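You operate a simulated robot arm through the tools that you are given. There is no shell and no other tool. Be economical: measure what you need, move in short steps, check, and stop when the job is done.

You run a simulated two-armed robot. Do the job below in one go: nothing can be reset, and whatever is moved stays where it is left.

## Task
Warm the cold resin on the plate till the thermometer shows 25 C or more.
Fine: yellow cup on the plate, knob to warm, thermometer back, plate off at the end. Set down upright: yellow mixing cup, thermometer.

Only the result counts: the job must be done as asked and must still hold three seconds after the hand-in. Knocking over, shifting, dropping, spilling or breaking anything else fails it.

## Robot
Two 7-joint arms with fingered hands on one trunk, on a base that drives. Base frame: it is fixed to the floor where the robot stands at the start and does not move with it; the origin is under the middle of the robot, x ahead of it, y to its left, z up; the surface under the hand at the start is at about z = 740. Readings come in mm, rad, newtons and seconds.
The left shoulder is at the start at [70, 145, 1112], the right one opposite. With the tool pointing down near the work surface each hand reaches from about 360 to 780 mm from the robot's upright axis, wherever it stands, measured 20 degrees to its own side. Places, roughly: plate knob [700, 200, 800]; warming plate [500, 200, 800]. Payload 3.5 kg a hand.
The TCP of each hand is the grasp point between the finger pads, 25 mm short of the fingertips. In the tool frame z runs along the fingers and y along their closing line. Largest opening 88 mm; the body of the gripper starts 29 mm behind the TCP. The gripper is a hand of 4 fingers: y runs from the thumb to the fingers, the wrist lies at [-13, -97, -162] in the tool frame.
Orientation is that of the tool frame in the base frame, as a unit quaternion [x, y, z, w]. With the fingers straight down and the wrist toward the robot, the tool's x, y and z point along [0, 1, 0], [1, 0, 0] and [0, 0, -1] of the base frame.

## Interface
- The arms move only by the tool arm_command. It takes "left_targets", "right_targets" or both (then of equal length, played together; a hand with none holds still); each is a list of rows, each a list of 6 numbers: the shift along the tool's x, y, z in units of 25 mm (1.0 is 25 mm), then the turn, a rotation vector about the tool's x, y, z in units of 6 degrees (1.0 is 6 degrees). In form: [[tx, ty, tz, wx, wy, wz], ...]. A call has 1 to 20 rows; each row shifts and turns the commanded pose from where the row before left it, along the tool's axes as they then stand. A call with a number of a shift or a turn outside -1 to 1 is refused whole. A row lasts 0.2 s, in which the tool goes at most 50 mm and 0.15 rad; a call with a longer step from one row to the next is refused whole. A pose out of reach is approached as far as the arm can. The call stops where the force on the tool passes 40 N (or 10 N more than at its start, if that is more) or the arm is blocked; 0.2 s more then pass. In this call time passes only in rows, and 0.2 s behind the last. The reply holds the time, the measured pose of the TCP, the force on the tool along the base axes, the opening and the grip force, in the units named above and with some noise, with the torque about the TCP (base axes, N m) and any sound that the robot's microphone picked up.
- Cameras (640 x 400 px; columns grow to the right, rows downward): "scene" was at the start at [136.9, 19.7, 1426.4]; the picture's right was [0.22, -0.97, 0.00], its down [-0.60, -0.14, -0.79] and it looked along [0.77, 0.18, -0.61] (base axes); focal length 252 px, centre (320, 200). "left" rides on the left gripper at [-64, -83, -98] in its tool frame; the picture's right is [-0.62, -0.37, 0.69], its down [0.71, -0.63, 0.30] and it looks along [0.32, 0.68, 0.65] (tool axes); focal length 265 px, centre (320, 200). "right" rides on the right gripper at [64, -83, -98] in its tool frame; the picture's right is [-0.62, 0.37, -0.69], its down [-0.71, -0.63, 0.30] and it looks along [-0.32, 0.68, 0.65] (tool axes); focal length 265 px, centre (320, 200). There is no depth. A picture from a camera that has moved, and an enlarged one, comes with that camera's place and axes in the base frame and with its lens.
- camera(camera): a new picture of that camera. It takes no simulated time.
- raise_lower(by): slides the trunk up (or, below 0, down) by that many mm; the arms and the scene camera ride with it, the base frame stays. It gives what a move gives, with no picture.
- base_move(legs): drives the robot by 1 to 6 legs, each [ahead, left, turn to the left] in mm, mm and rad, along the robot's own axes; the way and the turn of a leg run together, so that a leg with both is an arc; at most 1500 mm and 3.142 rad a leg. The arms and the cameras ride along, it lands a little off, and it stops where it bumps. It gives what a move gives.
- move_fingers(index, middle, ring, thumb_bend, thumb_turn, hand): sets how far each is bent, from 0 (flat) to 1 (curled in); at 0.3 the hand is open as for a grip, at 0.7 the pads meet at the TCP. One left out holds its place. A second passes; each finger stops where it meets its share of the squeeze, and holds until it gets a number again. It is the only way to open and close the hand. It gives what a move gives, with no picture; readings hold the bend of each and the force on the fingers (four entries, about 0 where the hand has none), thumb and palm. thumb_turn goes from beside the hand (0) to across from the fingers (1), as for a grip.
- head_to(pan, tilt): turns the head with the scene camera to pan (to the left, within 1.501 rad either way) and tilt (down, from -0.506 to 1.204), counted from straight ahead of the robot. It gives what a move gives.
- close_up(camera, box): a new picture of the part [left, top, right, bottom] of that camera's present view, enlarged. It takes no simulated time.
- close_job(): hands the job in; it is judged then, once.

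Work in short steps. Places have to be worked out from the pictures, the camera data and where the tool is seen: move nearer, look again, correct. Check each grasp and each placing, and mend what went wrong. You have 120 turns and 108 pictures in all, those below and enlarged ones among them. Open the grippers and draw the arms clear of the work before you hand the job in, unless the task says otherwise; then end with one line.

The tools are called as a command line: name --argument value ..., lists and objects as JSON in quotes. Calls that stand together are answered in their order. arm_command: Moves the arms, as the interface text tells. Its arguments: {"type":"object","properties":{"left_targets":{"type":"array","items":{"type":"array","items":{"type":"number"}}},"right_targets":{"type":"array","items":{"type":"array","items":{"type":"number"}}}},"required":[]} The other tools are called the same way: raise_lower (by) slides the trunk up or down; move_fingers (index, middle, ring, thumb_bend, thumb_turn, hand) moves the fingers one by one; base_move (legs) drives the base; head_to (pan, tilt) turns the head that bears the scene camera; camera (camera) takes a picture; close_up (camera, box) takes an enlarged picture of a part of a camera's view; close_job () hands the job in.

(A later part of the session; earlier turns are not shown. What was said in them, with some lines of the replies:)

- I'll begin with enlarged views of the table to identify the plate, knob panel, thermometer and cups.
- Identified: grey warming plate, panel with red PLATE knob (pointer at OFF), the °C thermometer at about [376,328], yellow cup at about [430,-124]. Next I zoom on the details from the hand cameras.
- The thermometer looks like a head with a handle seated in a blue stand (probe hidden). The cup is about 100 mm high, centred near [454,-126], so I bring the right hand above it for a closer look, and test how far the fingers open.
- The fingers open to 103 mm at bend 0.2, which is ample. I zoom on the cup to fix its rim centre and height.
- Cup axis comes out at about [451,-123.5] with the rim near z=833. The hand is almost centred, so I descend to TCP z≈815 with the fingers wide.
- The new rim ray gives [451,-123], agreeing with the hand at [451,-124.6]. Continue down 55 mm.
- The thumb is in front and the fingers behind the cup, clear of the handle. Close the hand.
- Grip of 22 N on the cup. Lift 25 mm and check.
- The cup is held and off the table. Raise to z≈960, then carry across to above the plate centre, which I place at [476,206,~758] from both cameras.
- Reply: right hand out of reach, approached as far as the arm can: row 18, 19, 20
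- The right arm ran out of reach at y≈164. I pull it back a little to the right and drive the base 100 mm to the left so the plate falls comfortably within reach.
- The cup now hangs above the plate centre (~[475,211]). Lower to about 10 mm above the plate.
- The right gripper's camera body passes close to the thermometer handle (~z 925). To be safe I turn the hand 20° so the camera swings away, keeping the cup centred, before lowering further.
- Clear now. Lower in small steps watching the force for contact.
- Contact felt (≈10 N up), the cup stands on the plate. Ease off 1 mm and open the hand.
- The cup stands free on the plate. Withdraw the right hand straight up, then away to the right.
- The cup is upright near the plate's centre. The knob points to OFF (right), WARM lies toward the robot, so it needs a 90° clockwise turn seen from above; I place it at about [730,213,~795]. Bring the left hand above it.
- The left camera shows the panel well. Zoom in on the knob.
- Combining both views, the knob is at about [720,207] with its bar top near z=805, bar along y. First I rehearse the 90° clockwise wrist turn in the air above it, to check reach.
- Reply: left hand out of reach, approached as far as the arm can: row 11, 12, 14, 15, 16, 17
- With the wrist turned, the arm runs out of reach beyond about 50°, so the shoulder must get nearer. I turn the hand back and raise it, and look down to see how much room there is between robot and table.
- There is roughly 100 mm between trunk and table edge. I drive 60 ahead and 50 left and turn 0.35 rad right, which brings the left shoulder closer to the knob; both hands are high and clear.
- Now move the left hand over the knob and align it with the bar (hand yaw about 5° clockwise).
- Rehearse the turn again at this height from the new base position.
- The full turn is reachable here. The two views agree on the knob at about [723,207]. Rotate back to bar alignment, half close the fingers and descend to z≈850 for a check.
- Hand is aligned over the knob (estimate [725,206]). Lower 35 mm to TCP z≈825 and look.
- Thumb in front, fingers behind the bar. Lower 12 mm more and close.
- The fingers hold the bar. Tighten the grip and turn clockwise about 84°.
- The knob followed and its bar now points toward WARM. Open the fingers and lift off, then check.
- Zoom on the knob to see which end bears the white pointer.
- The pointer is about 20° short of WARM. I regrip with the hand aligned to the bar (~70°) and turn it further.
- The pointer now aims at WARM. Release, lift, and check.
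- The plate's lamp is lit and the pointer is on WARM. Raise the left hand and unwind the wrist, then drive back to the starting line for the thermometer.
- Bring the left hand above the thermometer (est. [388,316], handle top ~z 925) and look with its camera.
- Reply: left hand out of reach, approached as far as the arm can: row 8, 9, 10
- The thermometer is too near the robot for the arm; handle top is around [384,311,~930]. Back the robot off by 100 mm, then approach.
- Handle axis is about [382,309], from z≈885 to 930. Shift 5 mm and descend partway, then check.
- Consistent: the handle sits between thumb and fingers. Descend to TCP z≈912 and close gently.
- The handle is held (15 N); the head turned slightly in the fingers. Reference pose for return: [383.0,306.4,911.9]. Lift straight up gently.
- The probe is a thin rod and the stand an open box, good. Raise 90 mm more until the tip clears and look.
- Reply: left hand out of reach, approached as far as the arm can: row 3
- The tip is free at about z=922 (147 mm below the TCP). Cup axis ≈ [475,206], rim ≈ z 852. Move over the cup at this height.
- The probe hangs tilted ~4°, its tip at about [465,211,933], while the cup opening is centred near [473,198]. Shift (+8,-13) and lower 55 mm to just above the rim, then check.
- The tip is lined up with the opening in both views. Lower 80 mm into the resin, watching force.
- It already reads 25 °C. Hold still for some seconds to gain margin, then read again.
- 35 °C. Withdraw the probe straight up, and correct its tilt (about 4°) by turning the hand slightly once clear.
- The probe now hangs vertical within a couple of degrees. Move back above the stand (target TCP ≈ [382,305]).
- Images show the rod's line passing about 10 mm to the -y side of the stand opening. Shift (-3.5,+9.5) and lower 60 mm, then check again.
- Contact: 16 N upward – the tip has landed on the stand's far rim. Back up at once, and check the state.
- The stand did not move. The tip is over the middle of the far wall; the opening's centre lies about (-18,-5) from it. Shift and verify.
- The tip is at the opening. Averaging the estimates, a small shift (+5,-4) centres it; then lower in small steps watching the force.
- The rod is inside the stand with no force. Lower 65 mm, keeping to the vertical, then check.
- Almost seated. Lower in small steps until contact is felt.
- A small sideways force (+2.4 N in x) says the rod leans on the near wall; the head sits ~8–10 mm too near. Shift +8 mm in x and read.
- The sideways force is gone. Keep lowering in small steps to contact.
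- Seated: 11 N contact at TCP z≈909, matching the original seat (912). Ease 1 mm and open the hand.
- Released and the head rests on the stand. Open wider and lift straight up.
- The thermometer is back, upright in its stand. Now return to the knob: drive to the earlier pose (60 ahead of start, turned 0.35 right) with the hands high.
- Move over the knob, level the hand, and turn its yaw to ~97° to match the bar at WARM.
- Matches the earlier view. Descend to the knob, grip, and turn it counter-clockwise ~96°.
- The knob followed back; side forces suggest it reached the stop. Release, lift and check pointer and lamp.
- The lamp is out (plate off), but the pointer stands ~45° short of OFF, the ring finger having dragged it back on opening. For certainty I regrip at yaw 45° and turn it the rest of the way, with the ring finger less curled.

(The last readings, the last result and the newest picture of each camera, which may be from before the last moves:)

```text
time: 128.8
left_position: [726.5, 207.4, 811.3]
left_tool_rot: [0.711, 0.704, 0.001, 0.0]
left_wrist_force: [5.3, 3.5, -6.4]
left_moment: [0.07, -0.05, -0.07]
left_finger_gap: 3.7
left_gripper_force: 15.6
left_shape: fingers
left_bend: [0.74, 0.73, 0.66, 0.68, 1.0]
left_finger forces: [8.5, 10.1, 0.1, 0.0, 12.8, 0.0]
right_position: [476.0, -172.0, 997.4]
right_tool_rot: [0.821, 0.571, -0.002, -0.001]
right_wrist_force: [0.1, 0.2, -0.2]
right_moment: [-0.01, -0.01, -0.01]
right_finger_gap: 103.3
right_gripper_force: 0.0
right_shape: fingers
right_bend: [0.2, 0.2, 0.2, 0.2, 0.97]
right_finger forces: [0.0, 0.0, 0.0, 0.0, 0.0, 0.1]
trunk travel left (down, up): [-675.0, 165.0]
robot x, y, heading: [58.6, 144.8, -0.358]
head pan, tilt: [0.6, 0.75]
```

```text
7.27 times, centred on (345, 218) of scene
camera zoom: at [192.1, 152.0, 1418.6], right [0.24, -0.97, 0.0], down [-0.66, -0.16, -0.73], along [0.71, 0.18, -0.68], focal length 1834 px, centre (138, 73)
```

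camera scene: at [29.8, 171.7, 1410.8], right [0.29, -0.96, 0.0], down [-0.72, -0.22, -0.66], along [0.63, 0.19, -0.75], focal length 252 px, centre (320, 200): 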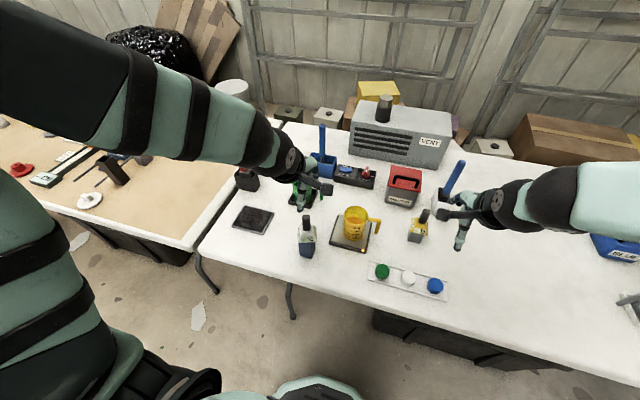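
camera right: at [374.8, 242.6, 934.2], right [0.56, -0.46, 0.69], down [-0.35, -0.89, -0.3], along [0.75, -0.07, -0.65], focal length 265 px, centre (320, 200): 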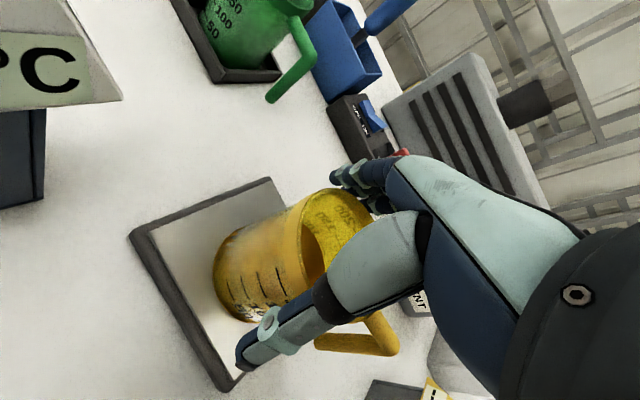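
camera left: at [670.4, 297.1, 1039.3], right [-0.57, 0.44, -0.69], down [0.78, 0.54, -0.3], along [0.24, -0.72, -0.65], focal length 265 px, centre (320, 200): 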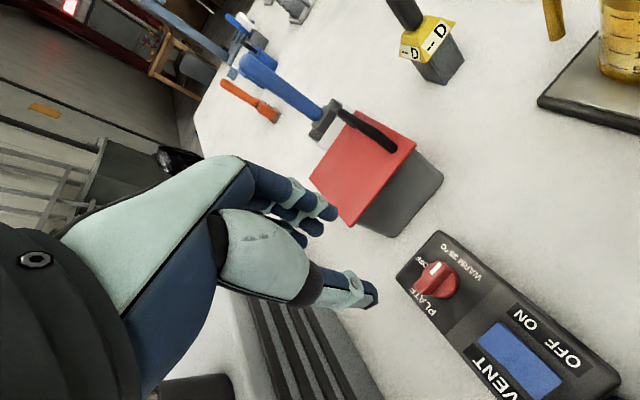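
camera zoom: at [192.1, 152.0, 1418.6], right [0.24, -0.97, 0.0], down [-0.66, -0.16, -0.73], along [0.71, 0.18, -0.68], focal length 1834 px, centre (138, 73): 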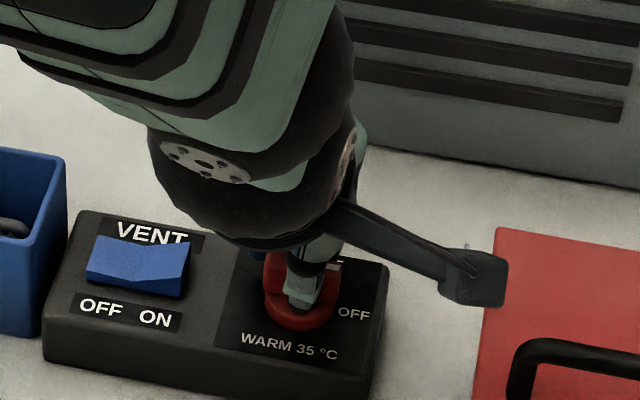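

Pointer is back to the right. Open gently, lift, and check.

move_fingers --hand "left" --index 0.5 --middle 0.5 --ring 0.5 --thumb_bend 0.5

arm_command --left_targets '[[0, 0, -0.4, 0, 0, 0], [0, 0, -0.8, 0, 0, 0], [0, 0, -0.9, 0, 0, 0], [0, 0, -0.9, 0, 0, 0], [0, 0, -0.9, 0, 0, 0], [0, 0, -0.9, 0, 0, 0], [0, 0, -0.9, 0, 0, 0], [0, 0, -1, 0, 0, 0], [0, 0, -1, 0, 0, 0], [0, 0, -1, 0, 0, 0], [0, 0, -1, 0, 0, 0], [0, 0, -1, 0, 0, 0]]'

close_up --camera "scene" --box '[315, 200, 375, 245]'

```text
time: 129.8
left_position: [725.1, 206.8, 811.3]
left_tool_rot: [0.712, 0.702, 0.001, 0.001]
left_wrist_force: [0.1, -0.7, -0.1]
left_moment: [0.0, 0.0, 0.0]
left_finger_gap: 40.8
left_gripper_force: 0.1
left_shape: fingers
left_bend: [0.5, 0.5, 0.5, 0.5, 1.0]
left_finger forces: [0.1, 0.1, 0.0, 0.0, 0.1, 0.1]
right_position: [475.6, -172.9, 996.8]
right_tool_rot: [0.821, 0.571, 0.0, -0.001]
right_wrist_force: [-0.3, 0.3, 0.0]
right_moment: [-0.02, -0.03, -0.01]
right_finger_gap: 103.4
right_gripper_force: 0.0
right_shape: fingers
right_bend: [0.2, 0.2, 0.2, 0.2, 0.97]
right_finger forces: [0.0, 0.0, 0.0, 0.0, 0.1, 0.0]
trunk travel left (down, up): [-675.0, 165.0]
robot x, y, heading: [57.6, 148.8, -0.358]
head pan, tilt: [0.6, 0.75]
```

```text
time: 132.3
left_position: [724.6, 208.1, 1080.7]
left_tool_rot: [0.711, 0.703, 0.0, 0.001]
left_wrist_force: [0.8, 0.5, 0.2]
left_moment: [0.0, -0.07, 0.0]
left_finger_gap: 40.8
left_gripper_force: 0.1
left_shape: fingers
left_bend: [0.5, 0.5, 0.5, 0.5, 1.0]
left_finger forces: [0.1, 0.1, 0.0, 0.1, 0.0, 0.0]
right_position: [475.1, -171.7, 997.9]
right_tool_rot: [0.821, 0.571, 0.001, 0.0]
right_wrist_force: [0.0, 0.2, -0.5]
right_moment: [-0.02, 0.02, 0.0]
right_finger_gap: 103.7
right_gripper_force: 0.1
right_shape: fingers
right_bend: [0.2, 0.2, 0.2, 0.2, 0.97]
right_finger forces: [0.0, 0.0, 0.0, 0.0, 0.0, 0.0]
trunk travel left (down, up): [-675.0, 165.0]
robot x, y, heading: [61.0, 150.1, -0.358]
head pan, tilt: [0.6, 0.75]
```

```text
8.89 times, centred on (345, 222) of scene
camera zoom: at [188.7, 151.5, 1418.9], right [0.24, -0.97, 0.0], down [-0.66, -0.16, -0.73], along [0.71, 0.18, -0.68], focal length 2242 px, centre (98, 0)
```

zoom: 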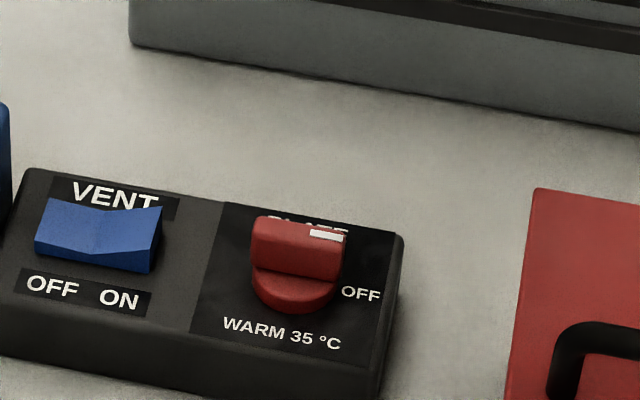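

The knob is fully at OFF. Open the left hand and drive the robot back so both arms are clear, then take a final look.

move_fingers --hand "left" --index 0.3 --middle 0.3 --ring 0.3 --thumb_bend 0.3

base_move --legs '[[0, 0, 0.35], [-160, 0, 0]]'

head_to --pan 0.2 --tilt 0.75

camera --camera "scene"

close_up --camera "scene" --box '[230, 160, 390, 260]'

```text
time: 133.3
left_position: [724.3, 208.2, 1078.9]
left_tool_rot: [0.712, 0.702, 0.0, 0.001]
left_wrist_force: [-0.3, 0.2, 0.1]
left_moment: [0.02, 0.01, -0.01]
left_finger_gap: 84.5
left_gripper_force: 0.1
left_shape: fingers
left_bend: [0.3, 0.3, 0.3, 0.3, 0.98]
left_finger forces: [0.0, 0.1, 0.0, 0.0, 0.0, 0.1]
right_position: [474.5, -173.4, 997.4]
right_tool_rot: [0.821, 0.571, -0.001, 0.0]
right_wrist_force: [-0.1, 0.6, -0.3]
right_moment: [0.01, -0.03, 0.01]
right_finger_gap: 103.4
right_gripper_force: 0.1
right_shape: fingers
right_bend: [0.2, 0.2, 0.2, 0.2, 0.97]
right_finger forces: [0.0, 0.0, 0.0, 0.0, 0.1, 0.1]
trunk travel left (down, up): [-675.0, 165.0]
robot x, y, heading: [59.7, 151.4, -0.357]
head pan, tilt: [0.6, 0.75]
```

```text
time: 135.8
left_position: [507.9, 432.0, 1079.0]
left_tool_rot: [0.58, 0.815, 0.001, -0.001]
left_wrist_force: [-0.4, -0.5, -0.4]
left_moment: [0.0, -0.04, -0.02]
left_finger_gap: 84.4
left_gripper_force: 0.1
left_shape: fingers
left_bend: [0.3, 0.3, 0.3, 0.3, 0.98]
left_finger forces: [0.0, 0.1, 0.0, 0.0, 0.0, 0.1]
right_position: [401.7, -11.4, 997.5]
right_tool_rot: [0.71, 0.704, -0.001, -0.001]
right_wrist_force: [-0.6, -0.2, 0.6]
right_moment: [-0.01, -0.02, 0.01]
right_finger_gap: 103.3
right_gripper_force: 0.0
right_shape: fingers
right_bend: [0.2, 0.2, 0.2, 0.2, 0.97]
right_finger forces: [0.0, 0.0, 0.1, 0.1, 0.1, 0.0]
trunk travel left (down, up): [-675.0, 165.0]
robot x, y, heading: [-100.1, 151.0, -0.012]
head pan, tilt: [0.6, 0.75]
```

```text
time: 136.7
left_position: [505.6, 431.9, 1079.5]
left_tool_rot: [0.58, 0.815, 0.0, -0.001]
left_wrist_force: [0.8, 0.2, -0.4]
left_moment: [-0.03, 0.0, -0.04]
left_finger_gap: 84.2
left_gripper_force: 0.0
left_shape: fingers
left_bend: [0.3, 0.3, 0.3, 0.3, 0.98]
left_finger forces: [0.0, 0.0, 0.1, 0.0, 0.1, 0.1]
right_position: [399.1, -10.3, 996.8]
right_tool_rot: [0.711, 0.704, 0.0, 0.0]
right_wrist_force: [1.0, 0.1, 0.2]
right_moment: [-0.01, 0.01, 0.01]
right_finger_gap: 103.2
right_gripper_force: 0.0
right_shape: fingers
right_bend: [0.2, 0.2, 0.2, 0.2, 0.97]
right_finger forces: [0.0, 0.0, 0.0, 0.0, 0.0, 0.0]
trunk travel left (down, up): [-675.0, 165.0]
robot x, y, heading: [-99.5, 150.6, -0.009]
head pan, tilt: [0.201, 0.75]
```

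```text
7 pictures are left
camera scene: at [33.7, 166.1, 1418.9], right [0.19, -0.98, 0.0], down [-0.67, -0.13, -0.73], along [0.72, 0.14, -0.68], focal length 252 px, centre (320, 200)
```

scene: 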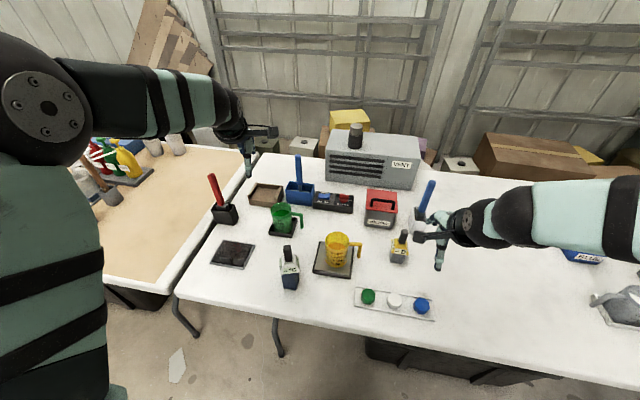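

```text
4.00 times, centred on (310, 210) of scene
camera zoom: at [33.7, 166.1, 1418.9], right [0.19, -0.98, 0.0], down [-0.67, -0.13, -0.73], along [0.72, 0.14, -0.68], focal length 1009 px, centre (360, 160)
```

zoom: 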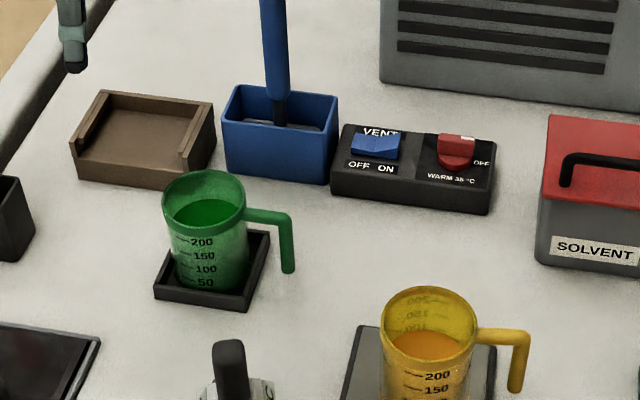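

Everything stands upright: the cup on the plate, the thermometer in its stand, the knob at OFF with the lamp out, both hands open and clear. I hand the job in.

close_job

```text
The job is handed in.
```

The resin warmed to 35 °C on the thermometer; the yellow cup stands upright on the plate, the thermometer is back in its stand, and the plate is switched off.
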